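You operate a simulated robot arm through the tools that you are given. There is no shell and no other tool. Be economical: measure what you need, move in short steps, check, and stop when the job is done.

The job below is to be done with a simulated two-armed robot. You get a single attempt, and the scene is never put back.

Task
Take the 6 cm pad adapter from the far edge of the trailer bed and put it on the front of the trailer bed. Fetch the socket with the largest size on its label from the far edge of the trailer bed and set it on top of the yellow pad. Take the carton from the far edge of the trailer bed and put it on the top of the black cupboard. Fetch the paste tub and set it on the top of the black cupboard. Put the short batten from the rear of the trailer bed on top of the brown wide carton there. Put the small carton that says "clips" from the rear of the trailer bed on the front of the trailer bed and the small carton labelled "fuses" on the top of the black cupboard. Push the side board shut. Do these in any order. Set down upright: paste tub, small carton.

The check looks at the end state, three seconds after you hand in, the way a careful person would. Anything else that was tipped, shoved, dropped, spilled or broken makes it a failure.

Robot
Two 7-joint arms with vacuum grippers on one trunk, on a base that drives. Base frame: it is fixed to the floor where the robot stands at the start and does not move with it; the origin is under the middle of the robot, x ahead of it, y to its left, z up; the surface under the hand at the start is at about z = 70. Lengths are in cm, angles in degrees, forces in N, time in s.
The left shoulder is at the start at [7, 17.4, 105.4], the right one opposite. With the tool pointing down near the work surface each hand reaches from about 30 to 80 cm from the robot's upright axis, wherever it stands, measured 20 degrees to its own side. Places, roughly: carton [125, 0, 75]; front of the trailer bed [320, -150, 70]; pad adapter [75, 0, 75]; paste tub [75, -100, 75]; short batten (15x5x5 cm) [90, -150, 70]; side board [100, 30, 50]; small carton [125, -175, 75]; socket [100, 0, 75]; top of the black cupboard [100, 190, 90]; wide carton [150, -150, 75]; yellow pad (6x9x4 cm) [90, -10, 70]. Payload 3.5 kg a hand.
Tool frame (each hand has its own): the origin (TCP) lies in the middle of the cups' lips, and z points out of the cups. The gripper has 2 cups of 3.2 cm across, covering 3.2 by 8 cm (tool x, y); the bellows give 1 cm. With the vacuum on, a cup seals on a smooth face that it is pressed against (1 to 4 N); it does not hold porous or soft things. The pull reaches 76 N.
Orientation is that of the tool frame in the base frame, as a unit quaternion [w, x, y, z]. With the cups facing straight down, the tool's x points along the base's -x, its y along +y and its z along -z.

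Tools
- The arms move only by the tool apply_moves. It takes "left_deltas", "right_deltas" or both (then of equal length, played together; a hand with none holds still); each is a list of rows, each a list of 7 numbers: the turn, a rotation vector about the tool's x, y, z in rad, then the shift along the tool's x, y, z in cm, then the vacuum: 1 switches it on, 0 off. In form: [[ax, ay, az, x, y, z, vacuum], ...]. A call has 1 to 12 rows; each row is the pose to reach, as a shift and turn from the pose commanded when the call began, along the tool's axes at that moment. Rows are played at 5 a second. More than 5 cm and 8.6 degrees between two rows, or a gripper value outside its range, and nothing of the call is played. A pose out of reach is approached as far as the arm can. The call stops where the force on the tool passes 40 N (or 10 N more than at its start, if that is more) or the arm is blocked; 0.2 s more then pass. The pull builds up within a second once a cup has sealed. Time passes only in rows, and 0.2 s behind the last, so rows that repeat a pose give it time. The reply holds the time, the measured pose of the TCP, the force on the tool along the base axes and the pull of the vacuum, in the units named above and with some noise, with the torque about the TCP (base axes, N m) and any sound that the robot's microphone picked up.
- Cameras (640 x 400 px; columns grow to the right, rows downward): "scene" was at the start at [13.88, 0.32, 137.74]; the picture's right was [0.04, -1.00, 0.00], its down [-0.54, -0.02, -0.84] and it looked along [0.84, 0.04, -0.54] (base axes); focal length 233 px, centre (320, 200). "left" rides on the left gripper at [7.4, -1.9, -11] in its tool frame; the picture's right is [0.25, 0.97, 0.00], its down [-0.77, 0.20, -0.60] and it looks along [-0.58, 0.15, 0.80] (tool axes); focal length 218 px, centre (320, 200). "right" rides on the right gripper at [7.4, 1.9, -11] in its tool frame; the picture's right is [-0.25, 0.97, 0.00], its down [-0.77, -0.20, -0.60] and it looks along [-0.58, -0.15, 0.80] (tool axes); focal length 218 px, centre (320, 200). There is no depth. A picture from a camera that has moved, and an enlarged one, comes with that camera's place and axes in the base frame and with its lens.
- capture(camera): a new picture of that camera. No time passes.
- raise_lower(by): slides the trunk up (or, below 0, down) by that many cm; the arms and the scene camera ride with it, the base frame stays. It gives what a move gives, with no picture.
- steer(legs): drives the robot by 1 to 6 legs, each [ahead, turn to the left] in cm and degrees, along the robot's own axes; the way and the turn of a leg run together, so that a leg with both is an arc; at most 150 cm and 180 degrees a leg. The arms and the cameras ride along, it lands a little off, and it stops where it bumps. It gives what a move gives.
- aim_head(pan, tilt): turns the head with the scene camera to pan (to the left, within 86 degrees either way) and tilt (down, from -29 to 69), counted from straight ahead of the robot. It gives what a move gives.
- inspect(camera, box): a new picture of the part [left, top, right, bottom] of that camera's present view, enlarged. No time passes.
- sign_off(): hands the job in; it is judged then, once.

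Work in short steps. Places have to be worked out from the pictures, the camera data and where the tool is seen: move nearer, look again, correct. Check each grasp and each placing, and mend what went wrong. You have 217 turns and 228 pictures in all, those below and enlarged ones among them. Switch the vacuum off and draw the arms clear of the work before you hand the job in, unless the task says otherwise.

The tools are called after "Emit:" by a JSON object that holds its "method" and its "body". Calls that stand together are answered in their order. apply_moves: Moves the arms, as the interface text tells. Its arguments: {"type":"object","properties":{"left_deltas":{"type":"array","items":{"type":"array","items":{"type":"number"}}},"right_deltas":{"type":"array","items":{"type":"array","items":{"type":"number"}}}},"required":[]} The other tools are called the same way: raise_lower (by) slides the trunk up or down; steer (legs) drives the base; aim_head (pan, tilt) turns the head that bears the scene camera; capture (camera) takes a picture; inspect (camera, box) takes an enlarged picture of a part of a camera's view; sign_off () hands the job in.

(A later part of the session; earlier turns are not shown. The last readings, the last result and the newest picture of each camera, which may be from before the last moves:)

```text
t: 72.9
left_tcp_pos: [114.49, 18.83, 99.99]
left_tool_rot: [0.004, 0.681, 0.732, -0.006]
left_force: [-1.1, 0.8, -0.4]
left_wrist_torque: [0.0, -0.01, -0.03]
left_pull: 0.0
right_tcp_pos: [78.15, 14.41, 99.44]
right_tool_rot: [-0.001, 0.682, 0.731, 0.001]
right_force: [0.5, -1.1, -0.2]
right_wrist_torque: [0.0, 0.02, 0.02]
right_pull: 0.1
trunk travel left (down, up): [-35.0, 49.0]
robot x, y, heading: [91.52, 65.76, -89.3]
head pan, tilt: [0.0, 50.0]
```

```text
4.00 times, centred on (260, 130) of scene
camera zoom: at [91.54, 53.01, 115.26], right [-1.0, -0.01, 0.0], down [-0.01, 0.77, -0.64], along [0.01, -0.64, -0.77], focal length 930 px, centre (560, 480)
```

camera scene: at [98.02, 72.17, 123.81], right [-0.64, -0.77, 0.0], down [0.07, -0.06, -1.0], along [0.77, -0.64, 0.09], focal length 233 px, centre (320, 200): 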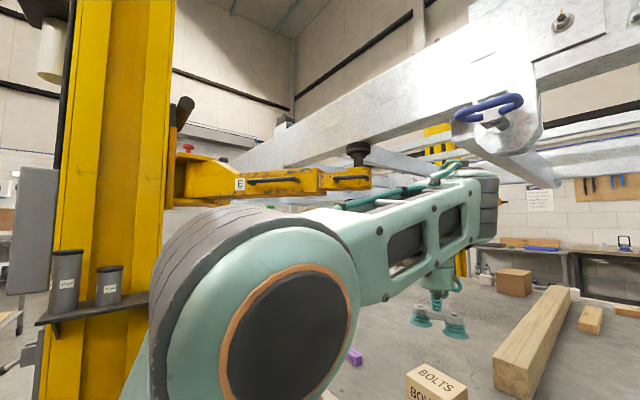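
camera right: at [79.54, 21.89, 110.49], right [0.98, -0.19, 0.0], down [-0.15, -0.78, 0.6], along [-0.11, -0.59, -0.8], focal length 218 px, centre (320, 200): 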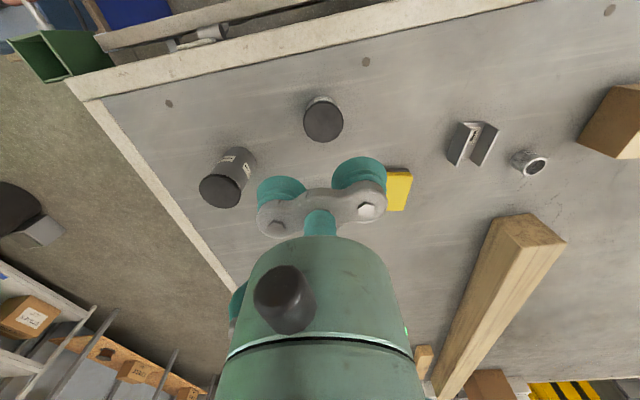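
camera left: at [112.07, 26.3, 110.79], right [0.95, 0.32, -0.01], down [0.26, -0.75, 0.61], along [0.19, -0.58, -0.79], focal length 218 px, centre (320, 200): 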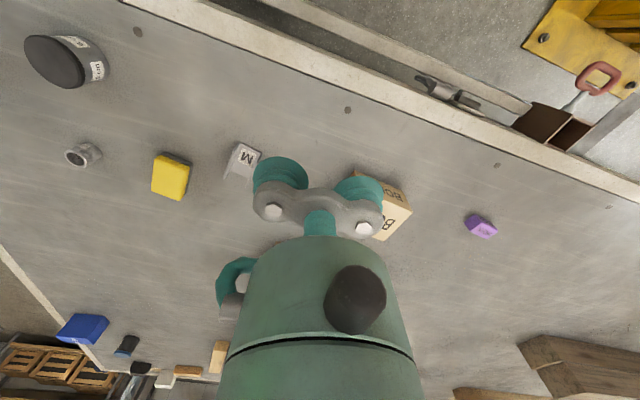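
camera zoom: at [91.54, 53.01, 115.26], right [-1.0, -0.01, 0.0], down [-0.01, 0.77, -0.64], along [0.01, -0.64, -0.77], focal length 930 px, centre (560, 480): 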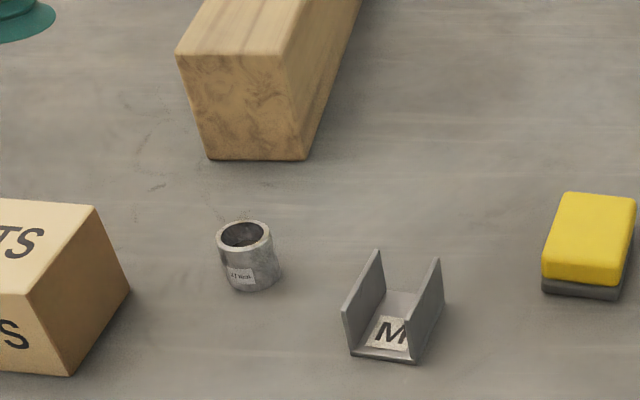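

Steps were too long; I repeat with shorter rows.

Emit:
{"method": "apply_moves", "body": {"left_deltas": [[0, 0, 0, -4, -0.5, 1, 0], [0, 0, 0, -8, -1, 2.5, 0], [0, 0, 0, -12, -1.5, 4, 0], [0, 0, 0, -16, -2, 5.5, 0], [0, 0, 0, -20, -2.5, 7, 0], [0, 0, 0, -23.05, -2.87, 9.5, 0], [0, 0, 0, -23.05, -2.87, 14, 0]]}}

Emit:
{"method": "capture", "body": {"camera": "left"}}

Emit:
{"method": "inspect", "body": {"camera": "scene", "box": [180, 80, 340, 180]}}

```text
t: 74.5
left_tcp_pos: [113.04, -4.44, 86.44]
left_tool_rot: [0.004, 0.681, 0.732, -0.008]
left_force: [0.6, 0.1, 0.5]
left_wrist_torque: [0.0, 0.01, 0.0]
left_pull: 0.0
right_tcp_pos: [78.16, 14.47, 99.38]
right_tool_rot: [0.0, 0.683, 0.73, 0.001]
right_force: [0.3, -0.2, -0.6]
right_wrist_torque: [0.0, 0.03, 0.03]
right_pull: 0.0
trunk travel left (down, up): [-35.0, 49.0]
robot x, y, heading: [91.32, 65.71, -89.9]
head pan, tilt: [0.0, 50.0]
```

```text
190 pictures are left
camera left: at [110.57, 3.05, 97.24], right [0.95, 0.32, -0.01], down [0.26, -0.74, 0.61], along [0.19, -0.58, -0.79], focal length 218 px, centre (320, 200)
```

left: 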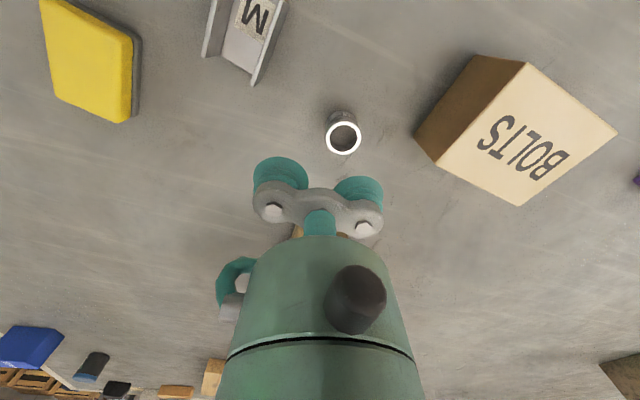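

```text
4.00 times, centred on (260, 130) of scene
camera zoom: at [91.54, 53.03, 115.26], right [-1.0, -0.01, 0.0], down [-0.01, 0.77, -0.64], along [0.01, -0.64, -0.77], focal length 930 px, centre (560, 480)
```

zoom: 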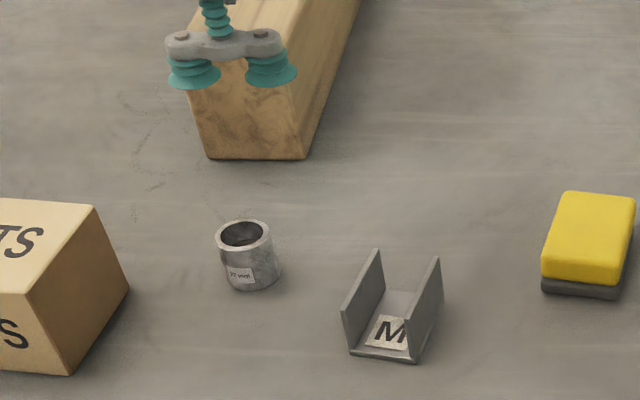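

I zoom in on the socket with the wrist camera to gauge its rim and position.

Emit:
{"method": "inspect", "body": {"camera": "left", "box": [304, 95, 384, 165]}}

```text
5.71 times, centred on (344, 130) of left
camera zoom: at [110.57, 3.05, 97.24], right [0.95, 0.32, -0.01], down [0.26, -0.74, 0.61], along [0.19, -0.58, -0.79], focal length 1247 px, centre (183, 600)
```

zoom: 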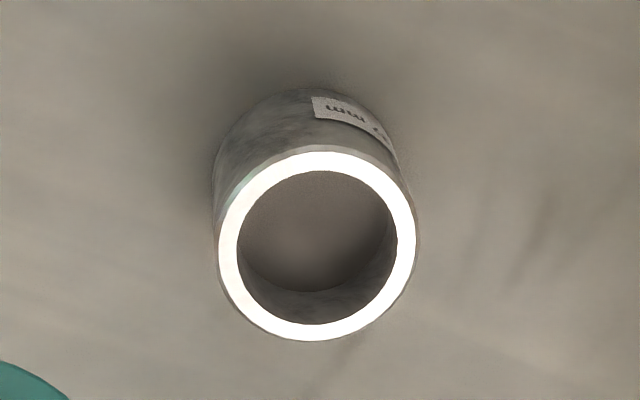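

The ring centre is at tool (-0.66, +2.87), so I shift slightly, straighten the ~1° tilt, and descend with the vacuum on.

Emit:
{"method": "apply_moves", "body": {"left_deltas": [[0, 0.016, 0, -0.66, 0.46, 4, 0], [0, 0.016, 0, -0.66, 0.46, 8, 1], [0, 0.016, 0, -0.66, 0.46, 10.5, 1], [0, 0.016, 0, -0.66, 0.46, 11.6, 1], [0, 0.016, 0, -0.66, 0.46, 12.2, 1], [0, 0.016, 0, -0.66, 0.46, 12.6, 1], [0, 0.016, 0, -0.66, 0.46, 12.6, 1], [0, 0.016, 0, -0.66, 0.46, 12.6, 1]]}}

Emit:
{"method": "inspect", "body": {"camera": "scene", "box": [200, 90, 300, 170]}}

Emit:
{"method": "inspect", "body": {"camera": "left", "box": [240, 110, 400, 210]}}

```text
t: 76.3
left_tcp_pos: [113.63, -5.35, 73.9]
left_tool_rot: [-0.002, 0.683, 0.731, -0.001]
left_force: [0.7, -1.2, 4.1]
left_wrist_torque: [-0.01, -1.1, 0.0]
left_pull: 37.2
right_tcp_pos: [78.14, 14.6, 99.31]
right_tool_rot: [0.0, 0.683, 0.731, 0.001]
right_force: [-0.4, -0.4, -0.1]
right_wrist_torque: [-0.01, 0.01, 0.0]
right_pull: 0.1
trunk travel left (down, up): [-35.0, 49.0]
robot x, y, heading: [91.33, 65.87, -89.2]
head pan, tilt: [0.0, 50.0]
```

```text
5.00 times, centred on (250, 130) of scene
camera zoom: at [91.49, 53.07, 115.27], right [-1.0, -0.01, 0.0], down [-0.01, 0.77, -0.64], along [0.01, -0.64, -0.77], focal length 1163 px, centre (670, 550)
```

zoom: 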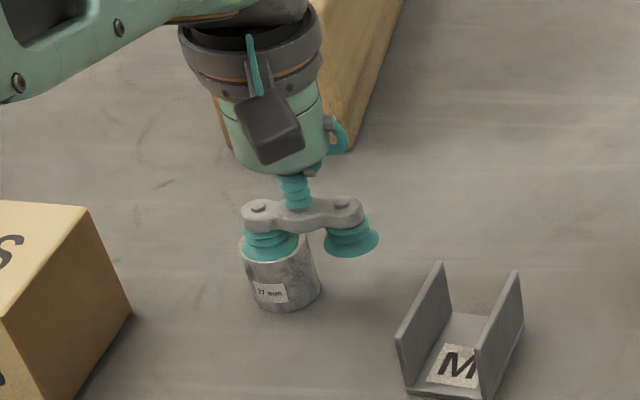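

```text
4.00 times, centred on (320, 160) of left
camera zoom: at [111.23, 1.9, 84.8], right [0.95, 0.32, 0.0], down [0.26, -0.75, 0.6], along [0.19, -0.57, -0.8], focal length 873 px, centre (320, 360)
```

zoom: 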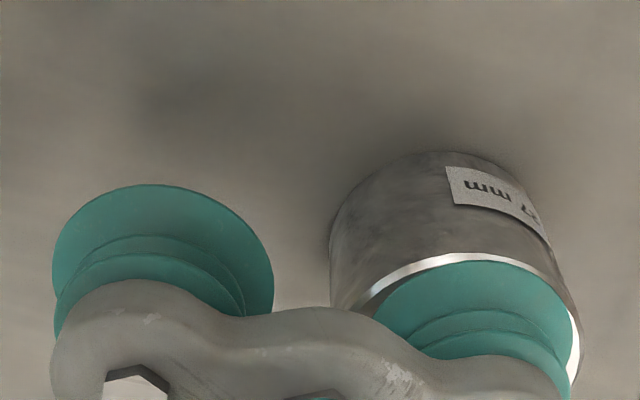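

The cup sealed (pull 37 N). I lift 12 cm, carry the socket over to the yellow pad, and shift the right hand aside.

Emit:
{"method": "apply_moves", "body": {"left_deltas": [[0, 0, 0, 0, 0, -3, 1], [0, 0, 0, 0, 0, -7, 1], [0, 0, 0, 0, 0, -11, 1], [0, 0, 0, 0.4, -4.5, -11, 1], [0, 0, 0, 0.7, -9, -11, 1], [0, 0, 0, 1.0, -13.5, -11, 1], [0, 0, 0, 1.4, -18, -11, 1], [0, 0, 0, 1.7, -22, -11, 1], [0, 0, 0, 1.93, -25.45, -11, 1], [0, 0, 0, 1.93, -25.45, -11, 1]], "right_deltas": [[0, 0, 0, 0, -3, 0, 0], [0, 0, 0, 0, -7, 0, 0], [0, 0, 0, 0, -10, 0, 0], [0, 0, 0, 2, -10, 0, 0], [0, 0, 0, 6, -10, 0, 0], [0, 0, 0, 6, -10, 0, 0], [0, 0, 0, 6, -10, 0, 0], [0, 0, 0, 6, -10, 0, 0], [0, 0, 0, 6, -10, 0, 0], [0, 0, 0, 6, -10, 0, 0]]}}

Emit:
{"method": "capture", "body": {"camera": "left"}}

Emit:
{"method": "inspect", "body": {"camera": "scene", "box": [240, 80, 400, 180]}}

```text
t: 78.5
left_tcp_pos: [88.45, -1.79, 84.49]
left_tool_rot: [-0.002, 0.682, 0.731, 0.0]
left_force: [-0.4, -0.2, -1.7]
left_wrist_torque: [0.05, -0.88, 0.03]
left_pull: 37.8
left hand out of reach, approached as far as the arm can: row 7, 8, 9, 10
right_tcp_pos: [67.8, 19.87, 99.23]
right_tool_rot: [0.0, 0.682, 0.731, 0.002]
right_force: [0.3, 0.7, -0.1]
right_wrist_torque: [-0.01, -0.02, 0.04]
right_pull: 0.0
trunk travel left (down, up): [-35.0, 49.0]
robot x, y, heading: [91.83, 65.47, -89.6]
head pan, tilt: [0.0, 50.0]
```

```text
185 pictures are left
camera left: at [86.08, 5.36, 95.41], right [0.95, 0.32, -0.01], down [0.26, -0.76, 0.6], along [0.19, -0.57, -0.8], focal length 218 px, centre (320, 200)
```

left: 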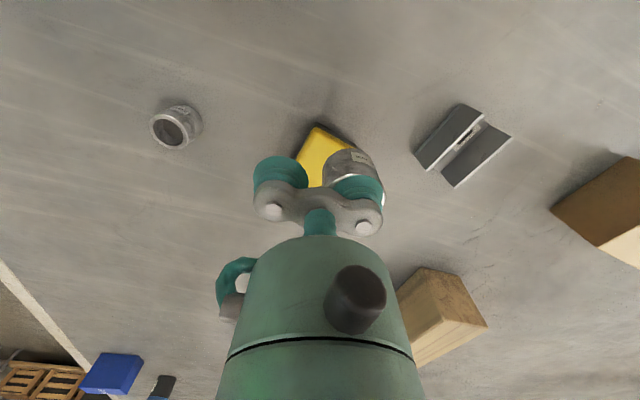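

```text
4.00 times, centred on (320, 130) of scene
camera zoom: at [91.61, 52.98, 115.25], right [-1.0, -0.01, 0.0], down [-0.01, 0.77, -0.64], along [0.01, -0.64, -0.77], focal length 930 px, centre (320, 480)
```

zoom: 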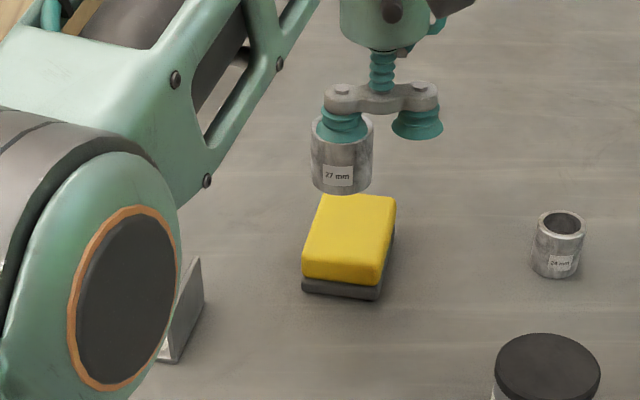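

The reach ended ~3.4 cm short in y (socket at about (90.9,-1.6)); I drive ahead 3.5 cm and look.

Emit:
{"method": "steer", "body": {"legs": [[3.5, 0]]}}

Emit:
{"method": "inspect", "body": {"camera": "scene", "box": [240, 80, 400, 180]}}

Emit:
{"method": "capture", "body": {"camera": "left"}}

Emit:
{"method": "capture", "body": {"camera": "right"}}

```text
t: 79.3
left_tcp_pos: [88.57, -5.61, 84.22]
left_tool_rot: [-0.003, 0.682, 0.731, -0.001]
left_force: [0.7, -0.6, -1.7]
left_wrist_torque: [0.09, -0.87, -0.03]
left_pull: 38.3
right_tcp_pos: [67.8, 16.12, 99.11]
right_tool_rot: [-0.001, 0.683, 0.731, 0.002]
right_force: [0.5, -0.1, -0.5]
right_wrist_torque: [0.02, 0.07, -0.04]
right_pull: 0.2
trunk travel left (down, up): [-35.0, 49.0]
robot x, y, heading: [91.39, 62.16, -89.5]
head pan, tilt: [0.0, 50.0]
```

```text
4.00 times, centred on (320, 130) of scene
camera zoom: at [91.55, 49.27, 115.23], right [-1.0, -0.01, 0.0], down [-0.01, 0.77, -0.64], along [0.01, -0.64, -0.77], focal length 930 px, centre (320, 480)
```

zoom: 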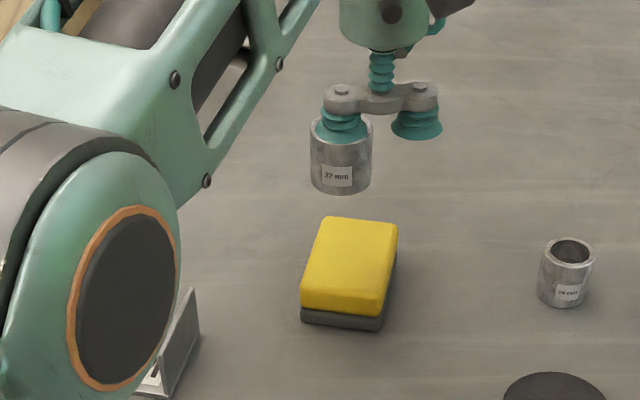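

```text
182 pictures are left
camera left: at [86.07, 1.65, 95.29], right [0.95, 0.32, 0.0], down [0.26, -0.76, 0.6], along [0.19, -0.57, -0.8], focal length 218 px, centre (320, 200)
```

left: 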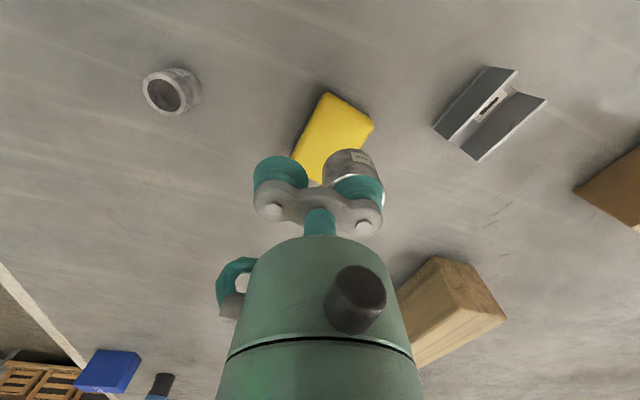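

```text
181 pictures are left
camera right: at [69.16, 23.64, 110.26], right [0.98, -0.19, 0.0], down [-0.15, -0.79, 0.6], along [-0.11, -0.59, -0.8], focal length 218 px, centre (320, 200)
```

right: 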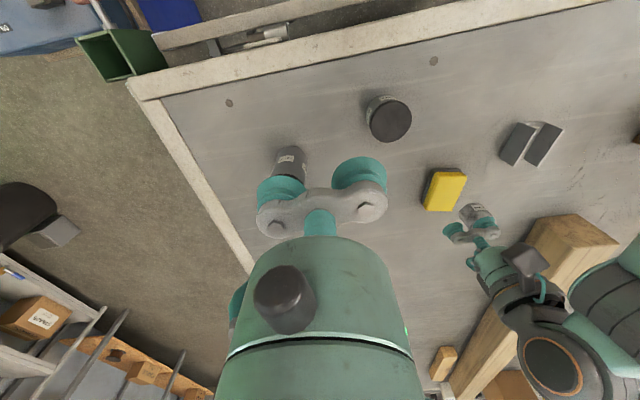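

Pad centre computes to (90.1,-5.9) and the socket hangs at (91.0,-5.5). Before lowering I check the left elbow's clearance from the bracket in the full view.

Emit:
{"method": "aim_head", "body": {"pan": 20, "tilt": 45}}

Emit:
{"method": "capture", "body": {"camera": "scene"}}

```text
t: 80.2
left_tcp_pos: [88.43, -5.45, 84.48]
left_tool_rot: [-0.003, 0.682, 0.731, -0.001]
left_force: [0.1, 0.4, -2.3]
left_wrist_torque: [0.04, -0.86, 0.0]
left_pull: 37.3
right_tcp_pos: [67.8, 16.36, 99.36]
right_tool_rot: [0.0, 0.682, 0.731, 0.001]
right_force: [-0.6, -0.2, 0.5]
right_wrist_torque: [-0.01, 0.04, -0.02]
right_pull: 0.1
trunk travel left (down, up): [-35.0, 49.0]
robot x, y, heading: [91.51, 62.31, -89.5]
head pan, tilt: [20.0, 45.0]
```

```text
180 pictures are left
camera scene: at [94.32, 49.52, 115.94], right [-0.94, -0.35, 0.0], down [-0.25, 0.66, -0.71], along [0.25, -0.66, -0.71], focal length 233 px, centre (320, 200)
```

scene: 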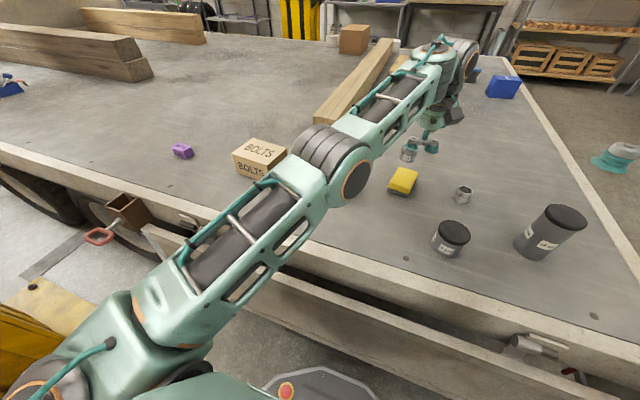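

The elbow is around (100,25,96), well clear. I lower the socket onto the pad, centred.

Emit:
{"method": "apply_moves", "body": {"left_deltas": [[0, 0, 0, -0.2, -0.4, 1.5, 1], [0, 0, 0, -0.4, -0.8, 3.5, 1], [0, 0, 0, -0.4, -0.8, 5, 1], [0, 0, 0, -0.4, -0.8, 5.8, 1], [0, 0, 0, -0.4, -0.8, 6.3, 1], [0, 0, 0, -0.4, -0.8, 6.3, 1]]}}

Emit:
{"method": "inspect", "body": {"camera": "scene", "box": [350, 110, 470, 210]}}

Emit:
{"method": "inspect", "body": {"camera": "left", "box": [230, 70, 430, 220]}}

```text
t: 81.5
left_tcp_pos: [87.6, -5.71, 78.16]
left_tool_rot: [-0.003, 0.682, 0.731, -0.001]
left_force: [0.5, -0.6, -1.3]
left_wrist_torque: [0.07, -0.86, 0.0]
left_pull: 37.9
right_tcp_pos: [67.84, 16.24, 99.33]
right_tool_rot: [0.0, 0.682, 0.731, 0.001]
right_force: [-0.6, -0.6, -0.8]
right_wrist_torque: [-0.01, -0.01, 0.01]
right_pull: 0.0
trunk travel left (down, up): [-35.0, 49.0]
robot x, y, heading: [91.43, 62.13, -89.3]
head pan, tilt: [20.0, 45.0]
```

```text
4.00 times, centred on (410, 160) of scene
camera zoom: at [94.33, 49.52, 115.94], right [-0.94, -0.35, 0.0], down [-0.25, 0.66, -0.71], along [0.25, -0.66, -0.71], focal length 930 px, centre (-40, 360)
```

zoom: 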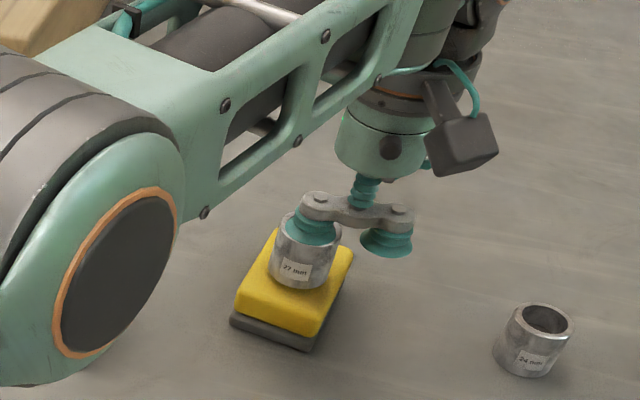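

```text
2.67 times, centred on (330, 145) of left
camera zoom: at [85.33, 1.52, 89.07], right [0.95, 0.32, 0.0], down [0.26, -0.76, 0.6], along [0.19, -0.57, -0.8], focal length 582 px, centre (293, 347)
```

zoom: 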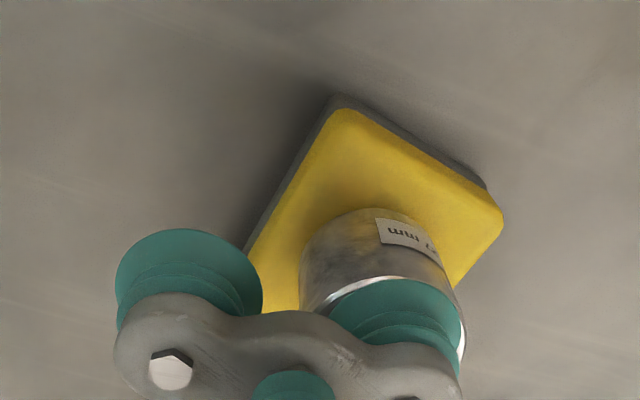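

The socket is centred; it's not yet loaded, so I lower gently in small steps.

Emit:
{"method": "apply_moves", "body": {"left_deltas": [[0, 0, 0, 0, 0, 0.3, 1], [0, 0, 0, 0, 0, 0.5, 1]]}}

```text
t: 82.2
left_tcp_pos: [87.51, -5.78, 77.7]
left_tool_rot: [-0.002, 0.682, 0.731, 0.0]
left_force: [-0.5, -0.5, -0.7]
left_wrist_torque: [0.05, -0.88, 0.0]
left_pull: 37.7
right_tcp_pos: [67.7, 16.36, 99.18]
right_tool_rot: [0.001, 0.682, 0.732, 0.001]
right_force: [0.7, 0.8, -0.7]
right_wrist_torque: [-0.02, 0.0, 0.0]
right_pull: 0.0
trunk travel left (down, up): [-35.0, 49.0]
robot x, y, heading: [91.15, 62.5, -89.5]
head pan, tilt: [20.0, 45.0]
```

Still not in firm contact; a bit further.

Emit:
{"method": "apply_moves", "body": {"left_deltas": [[0, 0, 0, 0, 0, 0.3, 1], [0, 0, 0, 0, 0, 0.6, 1], [0, 0, 0, 0, 0, 0.6, 1]]}}

Emit:
{"method": "inspect", "body": {"camera": "left", "box": [230, 70, 430, 220]}}

```text
t: 83.0
left_tcp_pos: [87.61, -5.69, 77.29]
left_tool_rot: [-0.001, 0.682, 0.731, -0.004]
left_force: [-2.1, -8.4, 22.8]
left_wrist_torque: [-0.02, -1.28, -0.12]
left_pull: 38.1
right_tcp_pos: [67.71, 16.54, 99.25]
right_tool_rot: [0.001, 0.683, 0.731, 0.0]
right_force: [0.2, 0.3, 0.7]
right_wrist_torque: [0.01, -0.01, -0.01]
right_pull: 0.2
trunk travel left (down, up): [-35.0, 49.0]
robot x, y, heading: [91.76, 62.4, -89.3]
head pan, tilt: [20.0, 45.0]
```

```text
2.67 times, centred on (330, 145) of left
camera zoom: at [85.2, 1.58, 88.25], right [0.95, 0.32, -0.01], down [0.26, -0.75, 0.61], along [0.19, -0.58, -0.8], focal length 582 px, centre (293, 347)
```

zoom: 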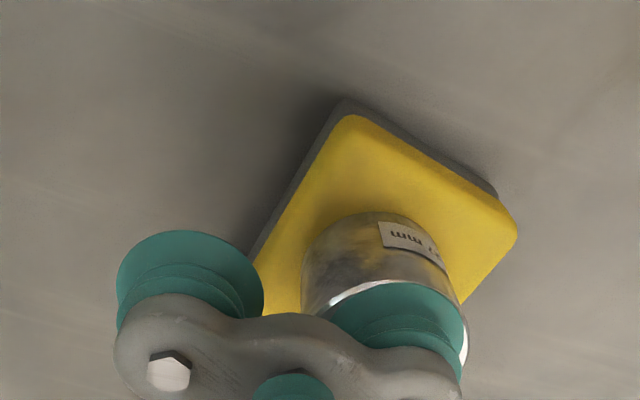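

Firm contact (23 N). I relieve 0.4 cm, switch the vacuum off, wait, and rise.

Emit:
{"method": "apply_moves", "body": {"left_deltas": [[0, 0, 0, 0, 0, -0.3, 1], [0, 0, 0, 0, 0, -0.3, 0], [0, 0, 0, 0, 0, -0.3, 0], [0, 0, 0, 0, 0, -0.3, 0], [0, 0, 0, 0, 0, -0.3, 0], [0, 0, 0, 0, 0, -0.3, 0], [0, 0, 0, 0, 0, -1, 0], [0, 0, 0, 0, 0, -4, 0], [0, 0, 0, 0, 0, -8, 0]]}}

Emit:
{"method": "inspect", "body": {"camera": "scene", "box": [350, 110, 470, 210]}}

```text
t: 85.0
left_tcp_pos: [88.27, -5.06, 84.97]
left_tool_rot: [-0.002, 0.682, 0.732, -0.002]
left_force: [0.0, 0.0, 0.3]
left_wrist_torque: [-0.02, 0.02, -0.01]
left_pull: 0.2
left hand out of reach, approached as far as the arm can: row 9
right_tcp_pos: [67.74, 16.43, 99.24]
right_tool_rot: [0.001, 0.682, 0.732, 0.0]
right_force: [0.5, 0.1, 0.0]
right_wrist_torque: [0.01, 0.02, 0.0]
right_pull: 0.1
trunk travel left (down, up): [-35.0, 49.0]
robot x, y, heading: [91.35, 62.24, -89.2]
head pan, tilt: [20.0, 45.0]
```

```text
4.00 times, centred on (410, 160) of scene
camera zoom: at [94.36, 49.65, 115.96], right [-0.94, -0.35, 0.0], down [-0.25, 0.66, -0.71], along [0.25, -0.66, -0.71], focal length 930 px, centre (-40, 360)
```

zoom: 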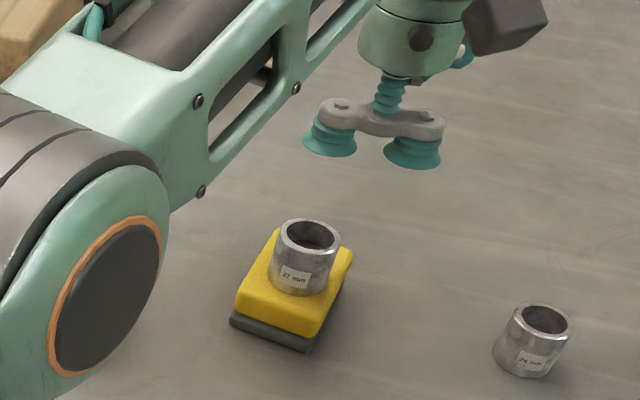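

The socket stands on the pad. Next: left hand goes above the BOLTS carton (top centre ≈ (130.5,1.7,78)), right hand above the 6 cm adapter (≈ (78.1,11.1,75.5)).

Emit:
{"method": "apply_moves", "body": {"left_deltas": [[0, 0, 0, 0.4, 4.3, -1.5, 0], [0, 0, 0, 0.8, 8.6, -3, 0], [0, 0, 0, 1.2, 13, -3, 0], [0, 0, 0, 1.6, 17.4, -3, 0], [0, 0, 0, 2, 21.8, -3, 0], [0, 0, 0, 2.4, 26.2, -3, 0], [0, 0, 0, 2.8, 30.6, -3, 0], [0, 0, 0, 3.2, 35, -3, 0], [0, 0, 0, 3.6, 39.2, -3, 0], [0, 0, 0, 3.9, 42.6, -3, 0]], "right_deltas": [[0, 0, 0, -1, 1, 0, 0], [0, 0, 0, -2, 2, 1, 0], [0, 0, 0, -3, 3, 2, 0], [0, 0, 0, -4, 4, 4, 0], [0, 0, 0, -5, 5, 6, 0], [0, 0, 0, -6, 6, 8, 0], [0, 0, 0, -6, 7, 10, 0], [0, 0, 0, -6, 7.6, 12, 0], [0, 0, 0, -6, 7.6, 14, 0], [0, 0, 0, -6, 7.6, 14, 0]]}}

Emit:
{"method": "capture", "body": {"camera": "left"}}

Emit:
{"method": "capture", "body": {"camera": "right"}}

Emit:
{"method": "aim_head", "body": {"pan": 5, "tilt": 45}}

Emit:
{"method": "capture", "body": {"camera": "scene"}}

```text
t: 87.2
left_tcp_pos: [130.61, 1.99, 87.9]
left_tool_rot: [-0.003, 0.682, 0.731, -0.001]
left_force: [0.4, 0.1, 0.0]
left_wrist_torque: [-0.02, -0.02, 0.01]
left_pull: 0.1
right_tcp_pos: [75.7, 10.97, 85.09]
right_tool_rot: [0.0, 0.683, 0.731, 0.002]
right_force: [0.4, 0.0, 0.1]
right_wrist_torque: [-0.01, 0.01, 0.02]
right_pull: 0.0
trunk travel left (down, up): [-35.0, 49.0]
robot x, y, heading: [91.38, 62.29, -89.2]
head pan, tilt: [20.0, 45.0]
```

```text
175 pictures are left
camera left: at [128.15, 9.09, 98.79], right [0.95, 0.32, -0.01], down [0.26, -0.76, 0.6], along [0.19, -0.57, -0.8], focal length 218 px, centre (320, 200)
```

left: 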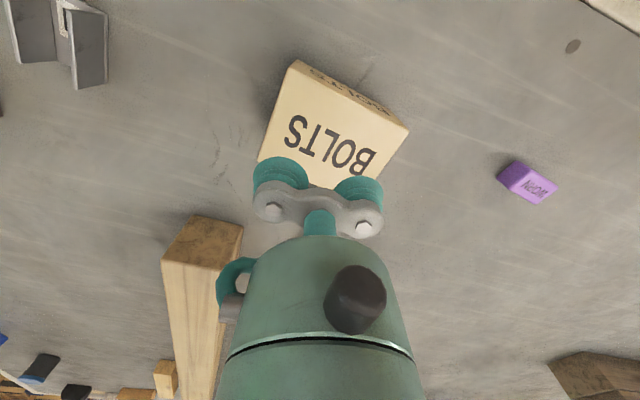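

```text
174 pictures are left
camera right: at [77.18, 18.43, 96.08], right [0.98, -0.19, 0.0], down [-0.15, -0.78, 0.6], along [-0.11, -0.59, -0.8], focal length 218 px, centre (320, 200)
```

right: 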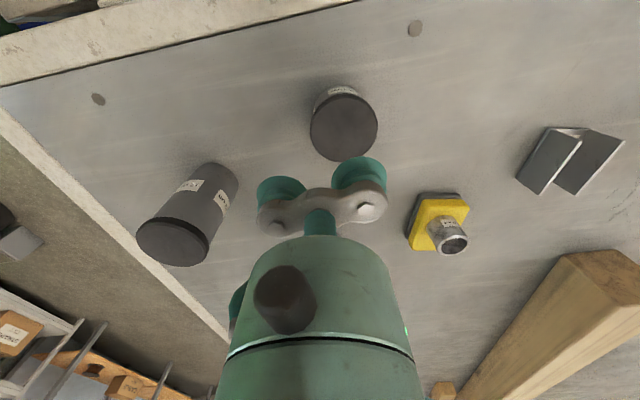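

```text
t: 87.9
left_tcp_pos: [130.36, 1.79, 87.84]
left_tool_rot: [-0.003, 0.682, 0.731, -0.002]
left_force: [0.6, 0.2, -0.1]
left_wrist_torque: [0.01, 0.01, 0.01]
left_pull: 0.1
right_tcp_pos: [75.72, 10.95, 85.02]
right_tool_rot: [0.0, 0.683, 0.731, 0.001]
right_force: [0.1, 0.0, -0.3]
right_wrist_torque: [0.02, -0.01, 0.01]
right_pull: 0.0
trunk travel left (down, up): [-35.0, 49.0]
robot x, y, heading: [91.53, 62.48, -89.1]
head pan, tilt: [5.0, 45.0]
```

```text
173 pictures are left
camera scene: at [92.3, 49.06, 115.95], right [-1.0, -0.1, 0.0], down [-0.07, 0.7, -0.71], along [0.07, -0.7, -0.71], focal length 233 px, centre (320, 200)
```

scene: 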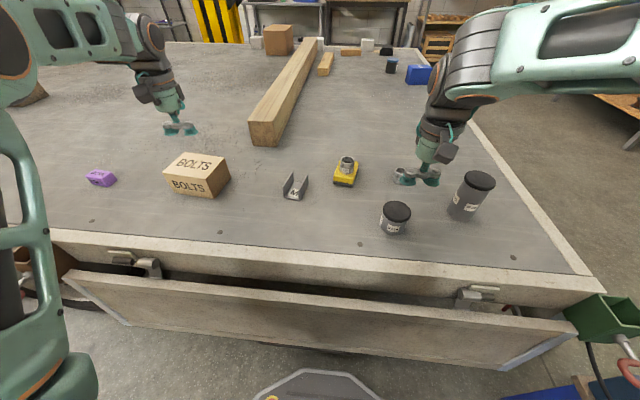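

Both nearly aligned: left needs (+0.5,+0.8), right (+0.2,0). I descend both with vacuum on.

Emit:
{"method": "apply_moves", "body": {"left_deltas": [[0, 0, 0, 0.5, 0.8, 3, 1], [0, 0, 0, 0.5, 0.8, 6, 1], [0, 0, 0, 0.5, 0.8, 8, 1], [0, 0, 0, 0.5, 0.8, 9, 1], [0, 0, 0, 0.5, 0.8, 9.6, 1], [0, 0, 0, 0.5, 0.8, 10, 1], [0, 0, 0, 0.5, 0.8, 10, 1], [0, 0, 0, 0.5, 0.8, 10, 1]], "right_deltas": [[0, 0, 0, 0.23, 0, 3, 1], [0, 0, 0, 0.23, 0, 6, 1], [0, 0, 0, 0.23, 0, 8, 1], [0, 0, 0, 0.23, 0, 8.8, 1], [0, 0, 0, 0.23, 0, 9.3, 1], [0, 0, 0, 0.23, 0, 9.7, 1], [0, 0, 0, 0.23, 0, 9.7, 1], [0, 0, 0, 0.23, 0, 9.7, 1]]}}

```text
t: 89.7
left_tcp_pos: [131.01, 2.5, 77.79]
left_tool_rot: [-0.003, 0.681, 0.732, -0.001]
left_force: [0.0, -0.4, 0.3]
left_wrist_torque: [0.1, 0.07, 0.01]
left_pull: 58.7
right_tcp_pos: [75.74, 11.24, 75.55]
right_tool_rot: [0.0, 0.683, 0.731, 0.001]
right_force: [-7.8, -9.5, 29.1]
right_wrist_torque: [0.06, -1.21, -0.16]
right_pull: 37.8
trunk travel left (down, up): [-35.0, 49.0]
robot x, y, heading: [91.42, 62.66, -89.5]
head pan, tilt: [5.0, 45.0]
```

Both sealed (58.7 N on the carton, 37.8 N on the adapter). I lift both.

Emit:
{"method": "apply_moves", "body": {"left_deltas": [[0, 0, 0, 0, 0, -2, 1], [0, 0, 0, 0, 0, -5, 1], [0, 0, 0, 0, 0, -9, 1], [0, 0, 0, 0, 0, -13, 1], [0, 0, 0, 0, 0, -16, 1], [0, 0, 0, 0, 0, -16, 1]], "right_deltas": [[0, 0, 0, 0, 0, -2, 1], [0, 0, 0, 0, 0, -5, 1], [0, 0, 0, 0, 0, -9, 1], [0, 0, 0, 0, 0, -13, 1], [0, 0, 0, 0, 0, -16, 1], [0, 0, 0, 0, 0, -16, 1]]}}

Emit:
{"method": "capture", "body": {"camera": "scene"}}

```text
t: 91.1
left_tcp_pos: [131.13, 2.19, 93.59]
left_tool_rot: [-0.002, 0.682, 0.731, -0.001]
left_force: [-0.1, 0.1, -7.8]
left_wrist_torque: [0.16, 0.07, 0.02]
left_pull: 75.1
right_tcp_pos: [75.67, 11.03, 91.19]
right_tool_rot: [0.0, 0.683, 0.73, 0.002]
right_force: [0.5, -0.4, -4.6]
right_wrist_torque: [0.02, -0.61, -0.01]
right_pull: 38.3
trunk travel left (down, up): [-35.0, 49.0]
robot x, y, heading: [91.08, 61.72, -89.2]
head pan, tilt: [5.0, 45.0]
```

```text
172 pictures are left
camera scene: at [92.3, 48.91, 115.92], right [-1.0, -0.1, 0.0], down [-0.07, 0.7, -0.71], along [0.07, -0.7, -0.71], focal length 233 px, centre (320, 200)
```

scene: 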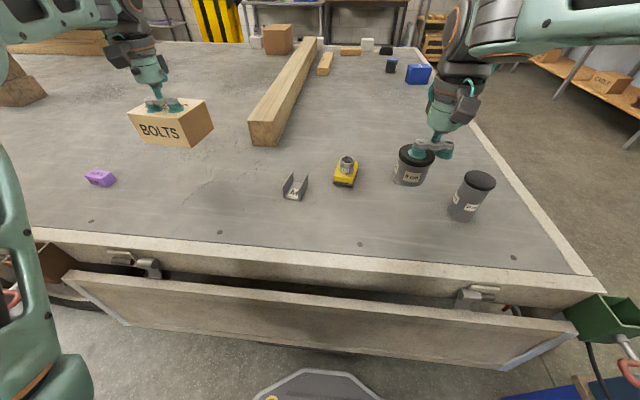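

Both held. I pull the arms in, back away to y≈112, turn left to face +x, and look at the cupboard.

Emit:
{"method": "apply_moves", "body": {"left_deltas": [[0, 0, 0, 4.5, 0, 0, 1], [0, 0, 0, 9, 0, 0, 1], [0, 0, 0, 13.5, 0, 0, 1], [0, 0, 0, 18, 0, 0, 1]], "right_deltas": [[0, 0, 0, 2, 0, 0, 1], [0, 0, 0, 4, 0, 0, 1], [0, 0, 0, 6, 0, 0, 1], [0, 0, 0, 8, 0, 0, 1]]}}

Emit:
{"method": "steer", "body": {"legs": [[-48, 0], [0, 90]]}}

Emit:
{"method": "aim_head", "body": {"pan": 80, "tilt": 25}}

Emit:
{"method": "capture", "body": {"camera": "scene"}}

```text
t: 92.1
left_tcp_pos: [129.82, 20.2, 93.94]
left_tool_rot: [-0.002, 0.681, 0.733, 0.0]
left_force: [-0.7, 0.0, -6.1]
left_wrist_torque: [0.11, 0.08, 0.01]
left_pull: 75.3
right_tcp_pos: [75.19, 19.1, 91.29]
right_tool_rot: [0.001, 0.683, 0.731, 0.002]
right_force: [-0.1, -0.4, -5.6]
right_wrist_torque: [0.05, -0.64, -0.01]
right_pull: 37.7
trunk travel left (down, up): [-35.0, 49.0]
robot x, y, heading: [91.26, 62.19, -89.4]
head pan, tilt: [5.0, 45.0]
```

```text
t: 98.7
left_tcp_pos: [134.56, 147.5, 93.8]
left_tool_rot: [-0.002, -0.017, 1.0, -0.003]
left_force: [-0.5, 0.1, -7.2]
left_wrist_torque: [-0.07, 0.15, -0.02]
left_pull: 75.4
right_tcp_pos: [133.82, 92.93, 91.32]
right_tool_rot: [-0.001, -0.017, 1.0, 0.001]
right_force: [0.9, 0.6, -5.1]
right_wrist_torque: [0.55, 0.02, -0.02]
right_pull: 37.8
trunk travel left (down, up): [-35.0, 49.0]
robot x, y, heading: [91.04, 110.53, -1.7]
head pan, tilt: [5.0, 45.0]
```

```text
t: 100.2
left_tcp_pos: [134.61, 147.48, 93.74]
left_tool_rot: [-0.002, -0.018, 1.0, -0.002]
left_force: [0.3, 0.8, -7.2]
left_wrist_torque: [-0.08, 0.19, 0.0]
left_pull: 75.3
right_tcp_pos: [133.71, 92.9, 91.36]
right_tool_rot: [-0.002, -0.017, 1.0, 0.001]
right_force: [-0.1, 0.3, -5.2]
right_wrist_torque: [0.61, 0.04, -0.02]
right_pull: 38.2
trunk travel left (down, up): [-35.0, 49.0]
robot x, y, heading: [90.99, 110.53, -1.9]
head pan, tilt: [80.0, 25.0]
```

```text
171 pictures are left
camera scene: at [97.98, 119.34, 119.0], right [0.98, -0.2, 0.0], down [-0.09, -0.41, -0.91], along [0.18, 0.89, -0.42], focal length 233 px, centre (320, 200)
```

scene: 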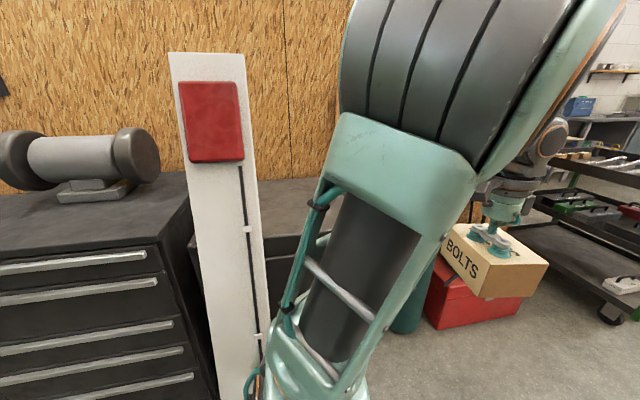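

The leaning white board stands left of the cupboard, near x≈85. I raise the trunk 20, move ahead 22 cm and turn 35° left, then look again.

Emit:
{"method": "raise_lower", "body": {"by": 20}}

Emit:
{"method": "steer", "body": {"legs": [[22, 0], [0, 35]]}}

Emit:
{"method": "aim_head", "body": {"pan": 75, "tilt": 35}}

Emit:
{"method": "capture", "body": {"camera": "scene"}}

Emit:
{"method": "aim_head", "body": {"pan": 20, "tilt": 35}}

Emit:
{"method": "capture", "body": {"camera": "scene"}}

Emit:
{"method": "capture", "body": {"camera": "left"}}

```text
t: 102.4
left_tcp_pos: [134.59, 147.38, 113.82]
left_tool_rot: [-0.002, -0.017, 1.0, -0.003]
left_force: [0.3, 0.4, -7.6]
left_wrist_torque: [-0.07, 0.18, -0.01]
left_pull: 76.5
right_tcp_pos: [133.78, 92.82, 111.48]
right_tool_rot: [-0.003, -0.016, 1.0, 0.001]
right_force: [-0.7, -0.1, -4.1]
right_wrist_torque: [0.57, 0.05, -0.04]
right_pull: 37.7
trunk travel left (down, up): [-55.0, 29.0]
robot x, y, heading: [90.87, 110.45, -1.4]
head pan, tilt: [80.0, 25.0]
```

```text
t: 105.7
left_tcp_pos: [128.88, 165.03, 113.8]
left_tool_rot: [-0.001, -0.312, 0.95, -0.003]
left_force: [-0.2, -0.1, -7.4]
left_wrist_torque: [-0.16, 0.11, 0.0]
left_pull: 75.4
right_tcp_pos: [159.12, 119.43, 111.45]
right_tool_rot: [-0.002, -0.312, 0.95, 0.001]
right_force: [1.0, 0.5, -4.4]
right_wrist_torque: [0.45, 0.32, -0.01]
right_pull: 38.1
trunk travel left (down, up): [-55.0, 29.0]
robot x, y, heading: [114.05, 110.09, 33.1]
head pan, tilt: [80.0, 25.0]
```

```text
t: 106.5
left_tcp_pos: [128.85, 165.04, 113.78]
left_tool_rot: [-0.001, -0.312, 0.95, -0.003]
left_force: [0.6, -0.2, -7.4]
left_wrist_torque: [-0.15, 0.09, 0.0]
left_pull: 75.7
right_tcp_pos: [159.17, 119.48, 111.38]
right_tool_rot: [-0.003, -0.312, 0.95, 0.001]
right_force: [0.2, 0.5, -4.9]
right_wrist_torque: [0.48, 0.34, -0.02]
right_pull: 38.3
trunk travel left (down, up): [-55.0, 29.0]
robot x, y, heading: [113.36, 109.85, 32.8]
head pan, tilt: [75.0, 35.0]
```

```text
170 pictures are left
camera scene: at [115.39, 121.0, 137.42], right [0.95, 0.31, 0.0], down [0.18, -0.55, -0.82], along [-0.25, 0.78, -0.57], focal length 233 px, centre (320, 200)
```

scene: 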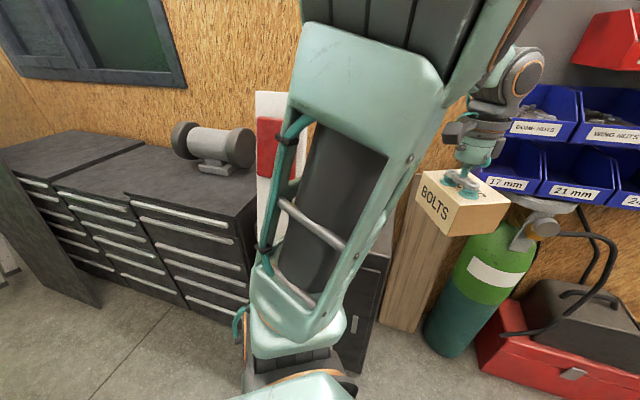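

```text
t: 107.7
left_tcp_pos: [128.92, 164.91, 113.81]
left_tool_rot: [-0.001, -0.313, 0.95, -0.003]
left_force: [0.2, 0.1, -7.4]
left_wrist_torque: [-0.12, 0.08, 0.0]
left_pull: 75.9
right_tcp_pos: [158.99, 119.27, 111.43]
right_tool_rot: [-0.002, -0.312, 0.95, 0.001]
right_force: [0.0, -0.3, -5.5]
right_wrist_torque: [0.45, 0.34, -0.01]
right_pull: 37.6
trunk travel left (down, up): [-55.0, 29.0]
robot x, y, heading: [114.0, 110.07, 33.0]
head pan, tilt: [20.0, 35.0]
```

```text
169 pictures are left
camera scene: at [123.42, 119.64, 137.42], right [0.8, -0.6, 0.0], down [-0.35, -0.46, -0.82], along [0.49, 0.65, -0.57], focal length 233 px, centre (320, 200)
```

scene: 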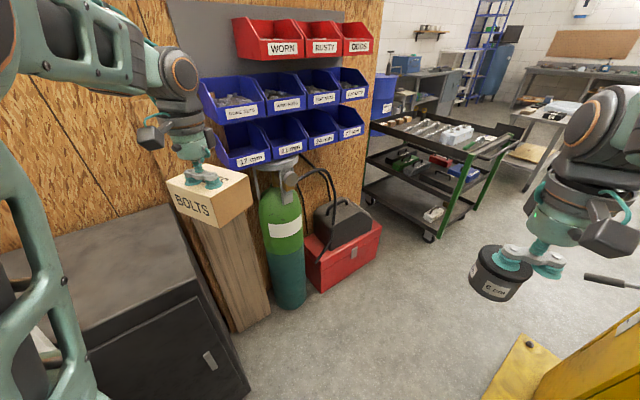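

```text
168 pictures are left
camera left: at [124.12, 159.16, 124.77], right [-0.78, 0.63, 0.0], down [0.5, 0.62, 0.6], along [0.38, 0.46, -0.8], focal length 218 px, centre (320, 200)
```

left: 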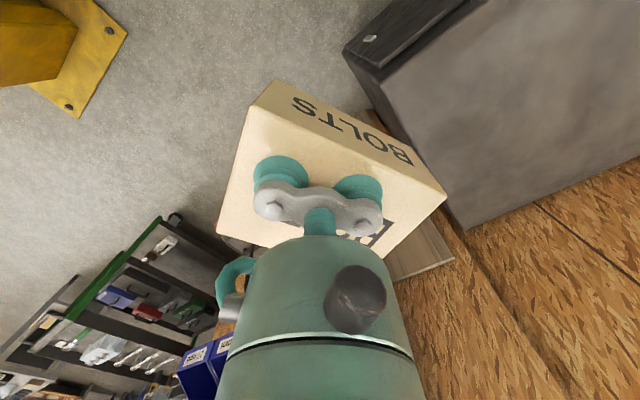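

The cupboard top spans x≈80..121, y≈162..203 (z≈90), the leaning board's right edge is near x≈94. I bring the left hand inward (18 cm to the right) before turning 40° more.

Emit:
{"method": "apply_moves", "body": {"left_deltas": [[0, 0, 0, 0, -4.5, 0, 1], [0, 0, 0, 0, -9, 0, 1], [0, 0, 0, 0, -13.5, 0, 1], [0, 0, 0, 0, -18, 0, 1]]}}

Emit:
{"method": "steer", "body": {"legs": [[0, 42]]}}

Emit:
{"method": "aim_head", "body": {"pan": 10, "tilt": 40}}

Emit:
{"method": "capture", "body": {"camera": "scene"}}

Emit:
{"method": "capture", "body": {"camera": "left"}}

```text
t: 108.7
left_tcp_pos: [139.14, 151.18, 113.68]
left_tool_rot: [0.0, -0.319, 0.948, -0.019]
left_force: [0.4, -0.5, -7.8]
left_wrist_torque: [-0.12, 0.09, 0.01]
left_pull: 75.1
right_tcp_pos: [159.13, 119.44, 111.3]
right_tool_rot: [-0.002, -0.311, 0.95, 0.002]
right_force: [-0.1, 0.2, -4.2]
right_wrist_torque: [0.45, 0.34, -0.05]
right_pull: 37.8
trunk travel left (down, up): [-55.0, 29.0]
robot x, y, heading: [113.82, 109.64, 33.1]
head pan, tilt: [20.0, 35.0]
```

```text
t: 111.1
left_tcp_pos: [104.65, 157.31, 114.11]
left_tool_rot: [0.011, -0.639, 0.769, -0.016]
left_force: [-0.9, -0.5, -7.3]
left_wrist_torque: [-0.17, -0.05, -0.01]
left_pull: 75.5
right_tcp_pos: [140.76, 147.65, 111.31]
right_tool_rot: [-0.003, -0.636, 0.772, 0.001]
right_force: [1.2, -0.2, -4.6]
right_wrist_torque: [0.13, 0.53, -0.01]
right_pull: 38.0
trunk travel left (down, up): [-55.0, 29.0]
robot x, y, heading: [113.74, 110.05, 75.7]
head pan, tilt: [20.0, 35.0]
```

```text
t: 111.8
left_tcp_pos: [104.52, 157.2, 113.97]
left_tool_rot: [0.013, -0.639, 0.769, -0.018]
left_force: [-0.6, 0.2, -7.1]
left_wrist_torque: [-0.2, -0.04, -0.02]
left_pull: 75.3
right_tcp_pos: [140.54, 147.64, 111.36]
right_tool_rot: [-0.003, -0.636, 0.772, 0.0]
right_force: [-0.3, -0.2, -4.7]
right_wrist_torque: [0.1, 0.56, -0.01]
right_pull: 37.8
trunk travel left (down, up): [-55.0, 29.0]
robot x, y, heading: [113.45, 110.07, 75.7]
head pan, tilt: [10.0, 40.0]
```

```text
167 pictures are left
camera scene: at [115.73, 123.25, 136.66], right [1.0, -0.08, 0.0], down [-0.05, -0.64, -0.77], along [0.06, 0.76, -0.64], focal length 233 px, centre (320, 200)
```

scene: 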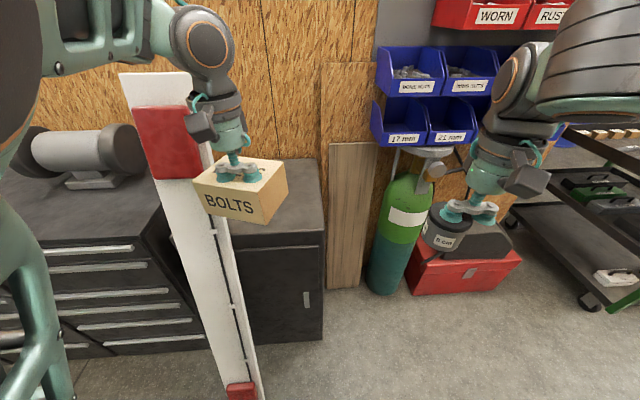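

```text
166 pictures are left
camera left: at [104.6, 149.8, 125.09], right [-1.0, -0.07, -0.04], down [-0.08, 0.8, 0.59], along [-0.01, 0.59, -0.81], focal length 218 px, centre (320, 200)
```

left: 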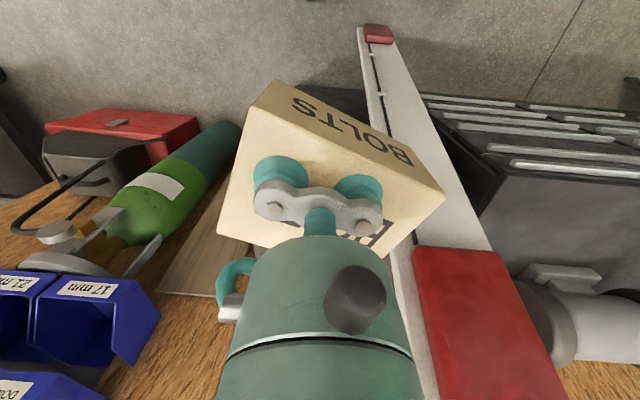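

The carton is close to the leaning board; I move it right (+x) first, level the slight tilt, then forward to (113,184), and check.

Emit:
{"method": "apply_moves", "body": {"left_deltas": [[-0.02, -0.005, 0, 0, -2, 0, 1], [-0.04, -0.01, 0, 0, -4.5, 0, 1], [-0.04, -0.01, 0, -4.5, -4.5, 0, 1], [-0.04, -0.01, 0, -9, -4.2, 0, 1], [-0.04, -0.01, 0, -13.5, -4, 0, 1], [-0.04, -0.01, 0, -18, -3.8, 0, 1], [-0.04, -0.01, 0, -22.5, -3.6, 0, 1], [-0.04, -0.01, 0, -27, -3.45, 0, 1], [-0.04, -0.01, 0, -27.5, -3.45, 4, 1], [-0.04, -0.01, 0, -27.5, -3.45, 4, 1]]}}

Emit:
{"method": "capture", "body": {"camera": "scene"}}

Emit:
{"method": "capture", "body": {"camera": "left"}}

```text
t: 114.0
left_tcp_pos: [113.11, 183.4, 109.66]
left_tool_rot: [0.001, -0.639, 0.769, 0.002]
left_force: [-0.1, -0.2, -8.1]
left_wrist_torque: [-0.21, -0.01, 0.0]
left_pull: 75.2
left hand out of reach, approached as far as the arm can: row 2
right_tcp_pos: [140.6, 147.58, 111.35]
right_tool_rot: [-0.003, -0.637, 0.771, 0.0]
right_force: [0.1, 0.2, -4.4]
right_wrist_torque: [0.09, 0.54, -0.03]
right_pull: 38.4
trunk travel left (down, up): [-55.0, 29.0]
robot x, y, heading: [113.39, 109.73, 75.8]
head pan, tilt: [10.0, 40.0]
```

```text
165 pictures are left
camera scene: at [115.78, 123.27, 136.66], right [1.0, -0.08, 0.0], down [-0.05, -0.64, -0.77], along [0.06, 0.76, -0.64], focal length 233 px, centre (320, 200)
```

scene: 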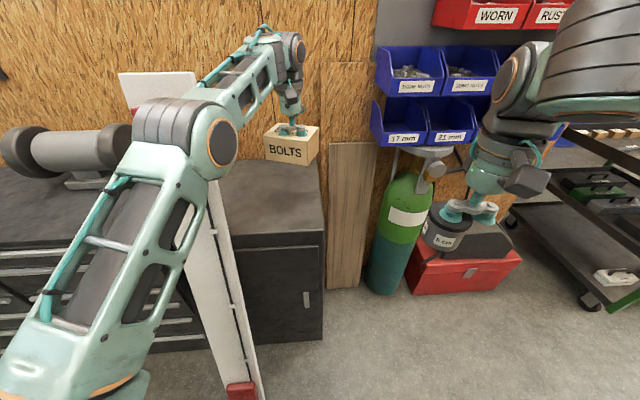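

```text
164 pictures are left
camera left: at [113.59, 175.83, 120.63], right [-1.0, -0.07, 0.0], down [-0.06, 0.79, 0.61], along [-0.04, 0.61, -0.79], focal length 218 px, centre (320, 200)
```

left: 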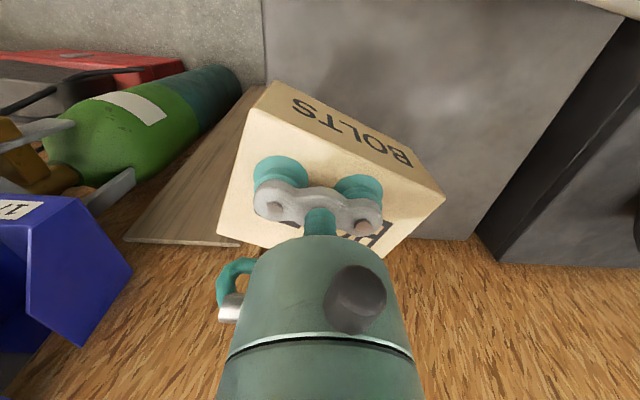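

The cupboard's right edge is at x≈120.5; I shift 1.5 cm left and lower toward the top, stepping gently.

Emit:
{"method": "apply_moves", "body": {"left_deltas": [[0, 0, 0, 0, 1.5, 2.5, 1], [0, 0, 0, 0, 1.5, 5, 1], [0, 0, 0, 0, 1.5, 7.5, 1], [0, 0, 0, 0, 1.5, 9.5, 1], [0, 0, 0, 0, 1.5, 10.5, 1], [0, 0, 0, 0, 1.5, 10.5, 1]]}}

Emit:
{"method": "inspect", "body": {"camera": "scene", "box": [210, 80, 370, 260]}}

```text
t: 115.4
left_tcp_pos: [111.77, 183.96, 99.32]
left_tool_rot: [0.002, -0.639, 0.769, 0.001]
left_force: [-0.1, 0.0, -7.3]
left_wrist_torque: [-0.19, -0.05, 0.0]
left_pull: 75.5
right_tcp_pos: [140.68, 147.56, 111.38]
right_tool_rot: [-0.002, -0.636, 0.771, 0.0]
right_force: [-0.2, 0.1, -4.2]
right_wrist_torque: [0.08, 0.56, -0.01]
right_pull: 37.7
trunk travel left (down, up): [-55.0, 29.0]
robot x, y, heading: [113.91, 109.62, 75.5]
head pan, tilt: [10.0, 40.0]
```

```text
2.22 times, centred on (290, 170) of scene
camera zoom: at [115.75, 123.27, 136.66], right [1.0, -0.08, 0.0], down [-0.05, -0.64, -0.77], along [0.06, 0.76, -0.64], focal length 517 px, centre (387, 267)
```

zoom: 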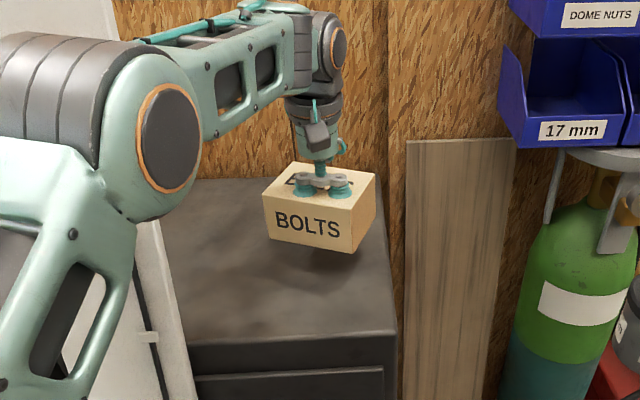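

Still in the air; I go on down by small steps.

Emit:
{"method": "apply_moves", "body": {"left_deltas": [[0, 0, 0, 0, 0, 0.5, 1], [0, 0, 0, 0, 0, 1, 1], [0, 0, 0, 0, 0, 1.3, 1], [0, 0, 0, 0, 0, 1.3, 1]]}}

```text
t: 116.4
left_tcp_pos: [111.67, 183.84, 98.17]
left_tool_rot: [0.001, -0.639, 0.769, 0.002]
left_force: [-0.4, 0.1, -7.4]
left_wrist_torque: [-0.16, -0.04, 0.03]
left_pull: 75.3
right_tcp_pos: [140.59, 147.62, 111.46]
right_tool_rot: [-0.002, -0.636, 0.771, 0.001]
right_force: [0.2, 0.9, -4.7]
right_wrist_torque: [0.1, 0.58, -0.04]
right_pull: 37.4
trunk travel left (down, up): [-55.0, 29.0]
robot x, y, heading: [113.97, 109.58, 75.5]
head pan, tilt: [10.0, 40.0]
```

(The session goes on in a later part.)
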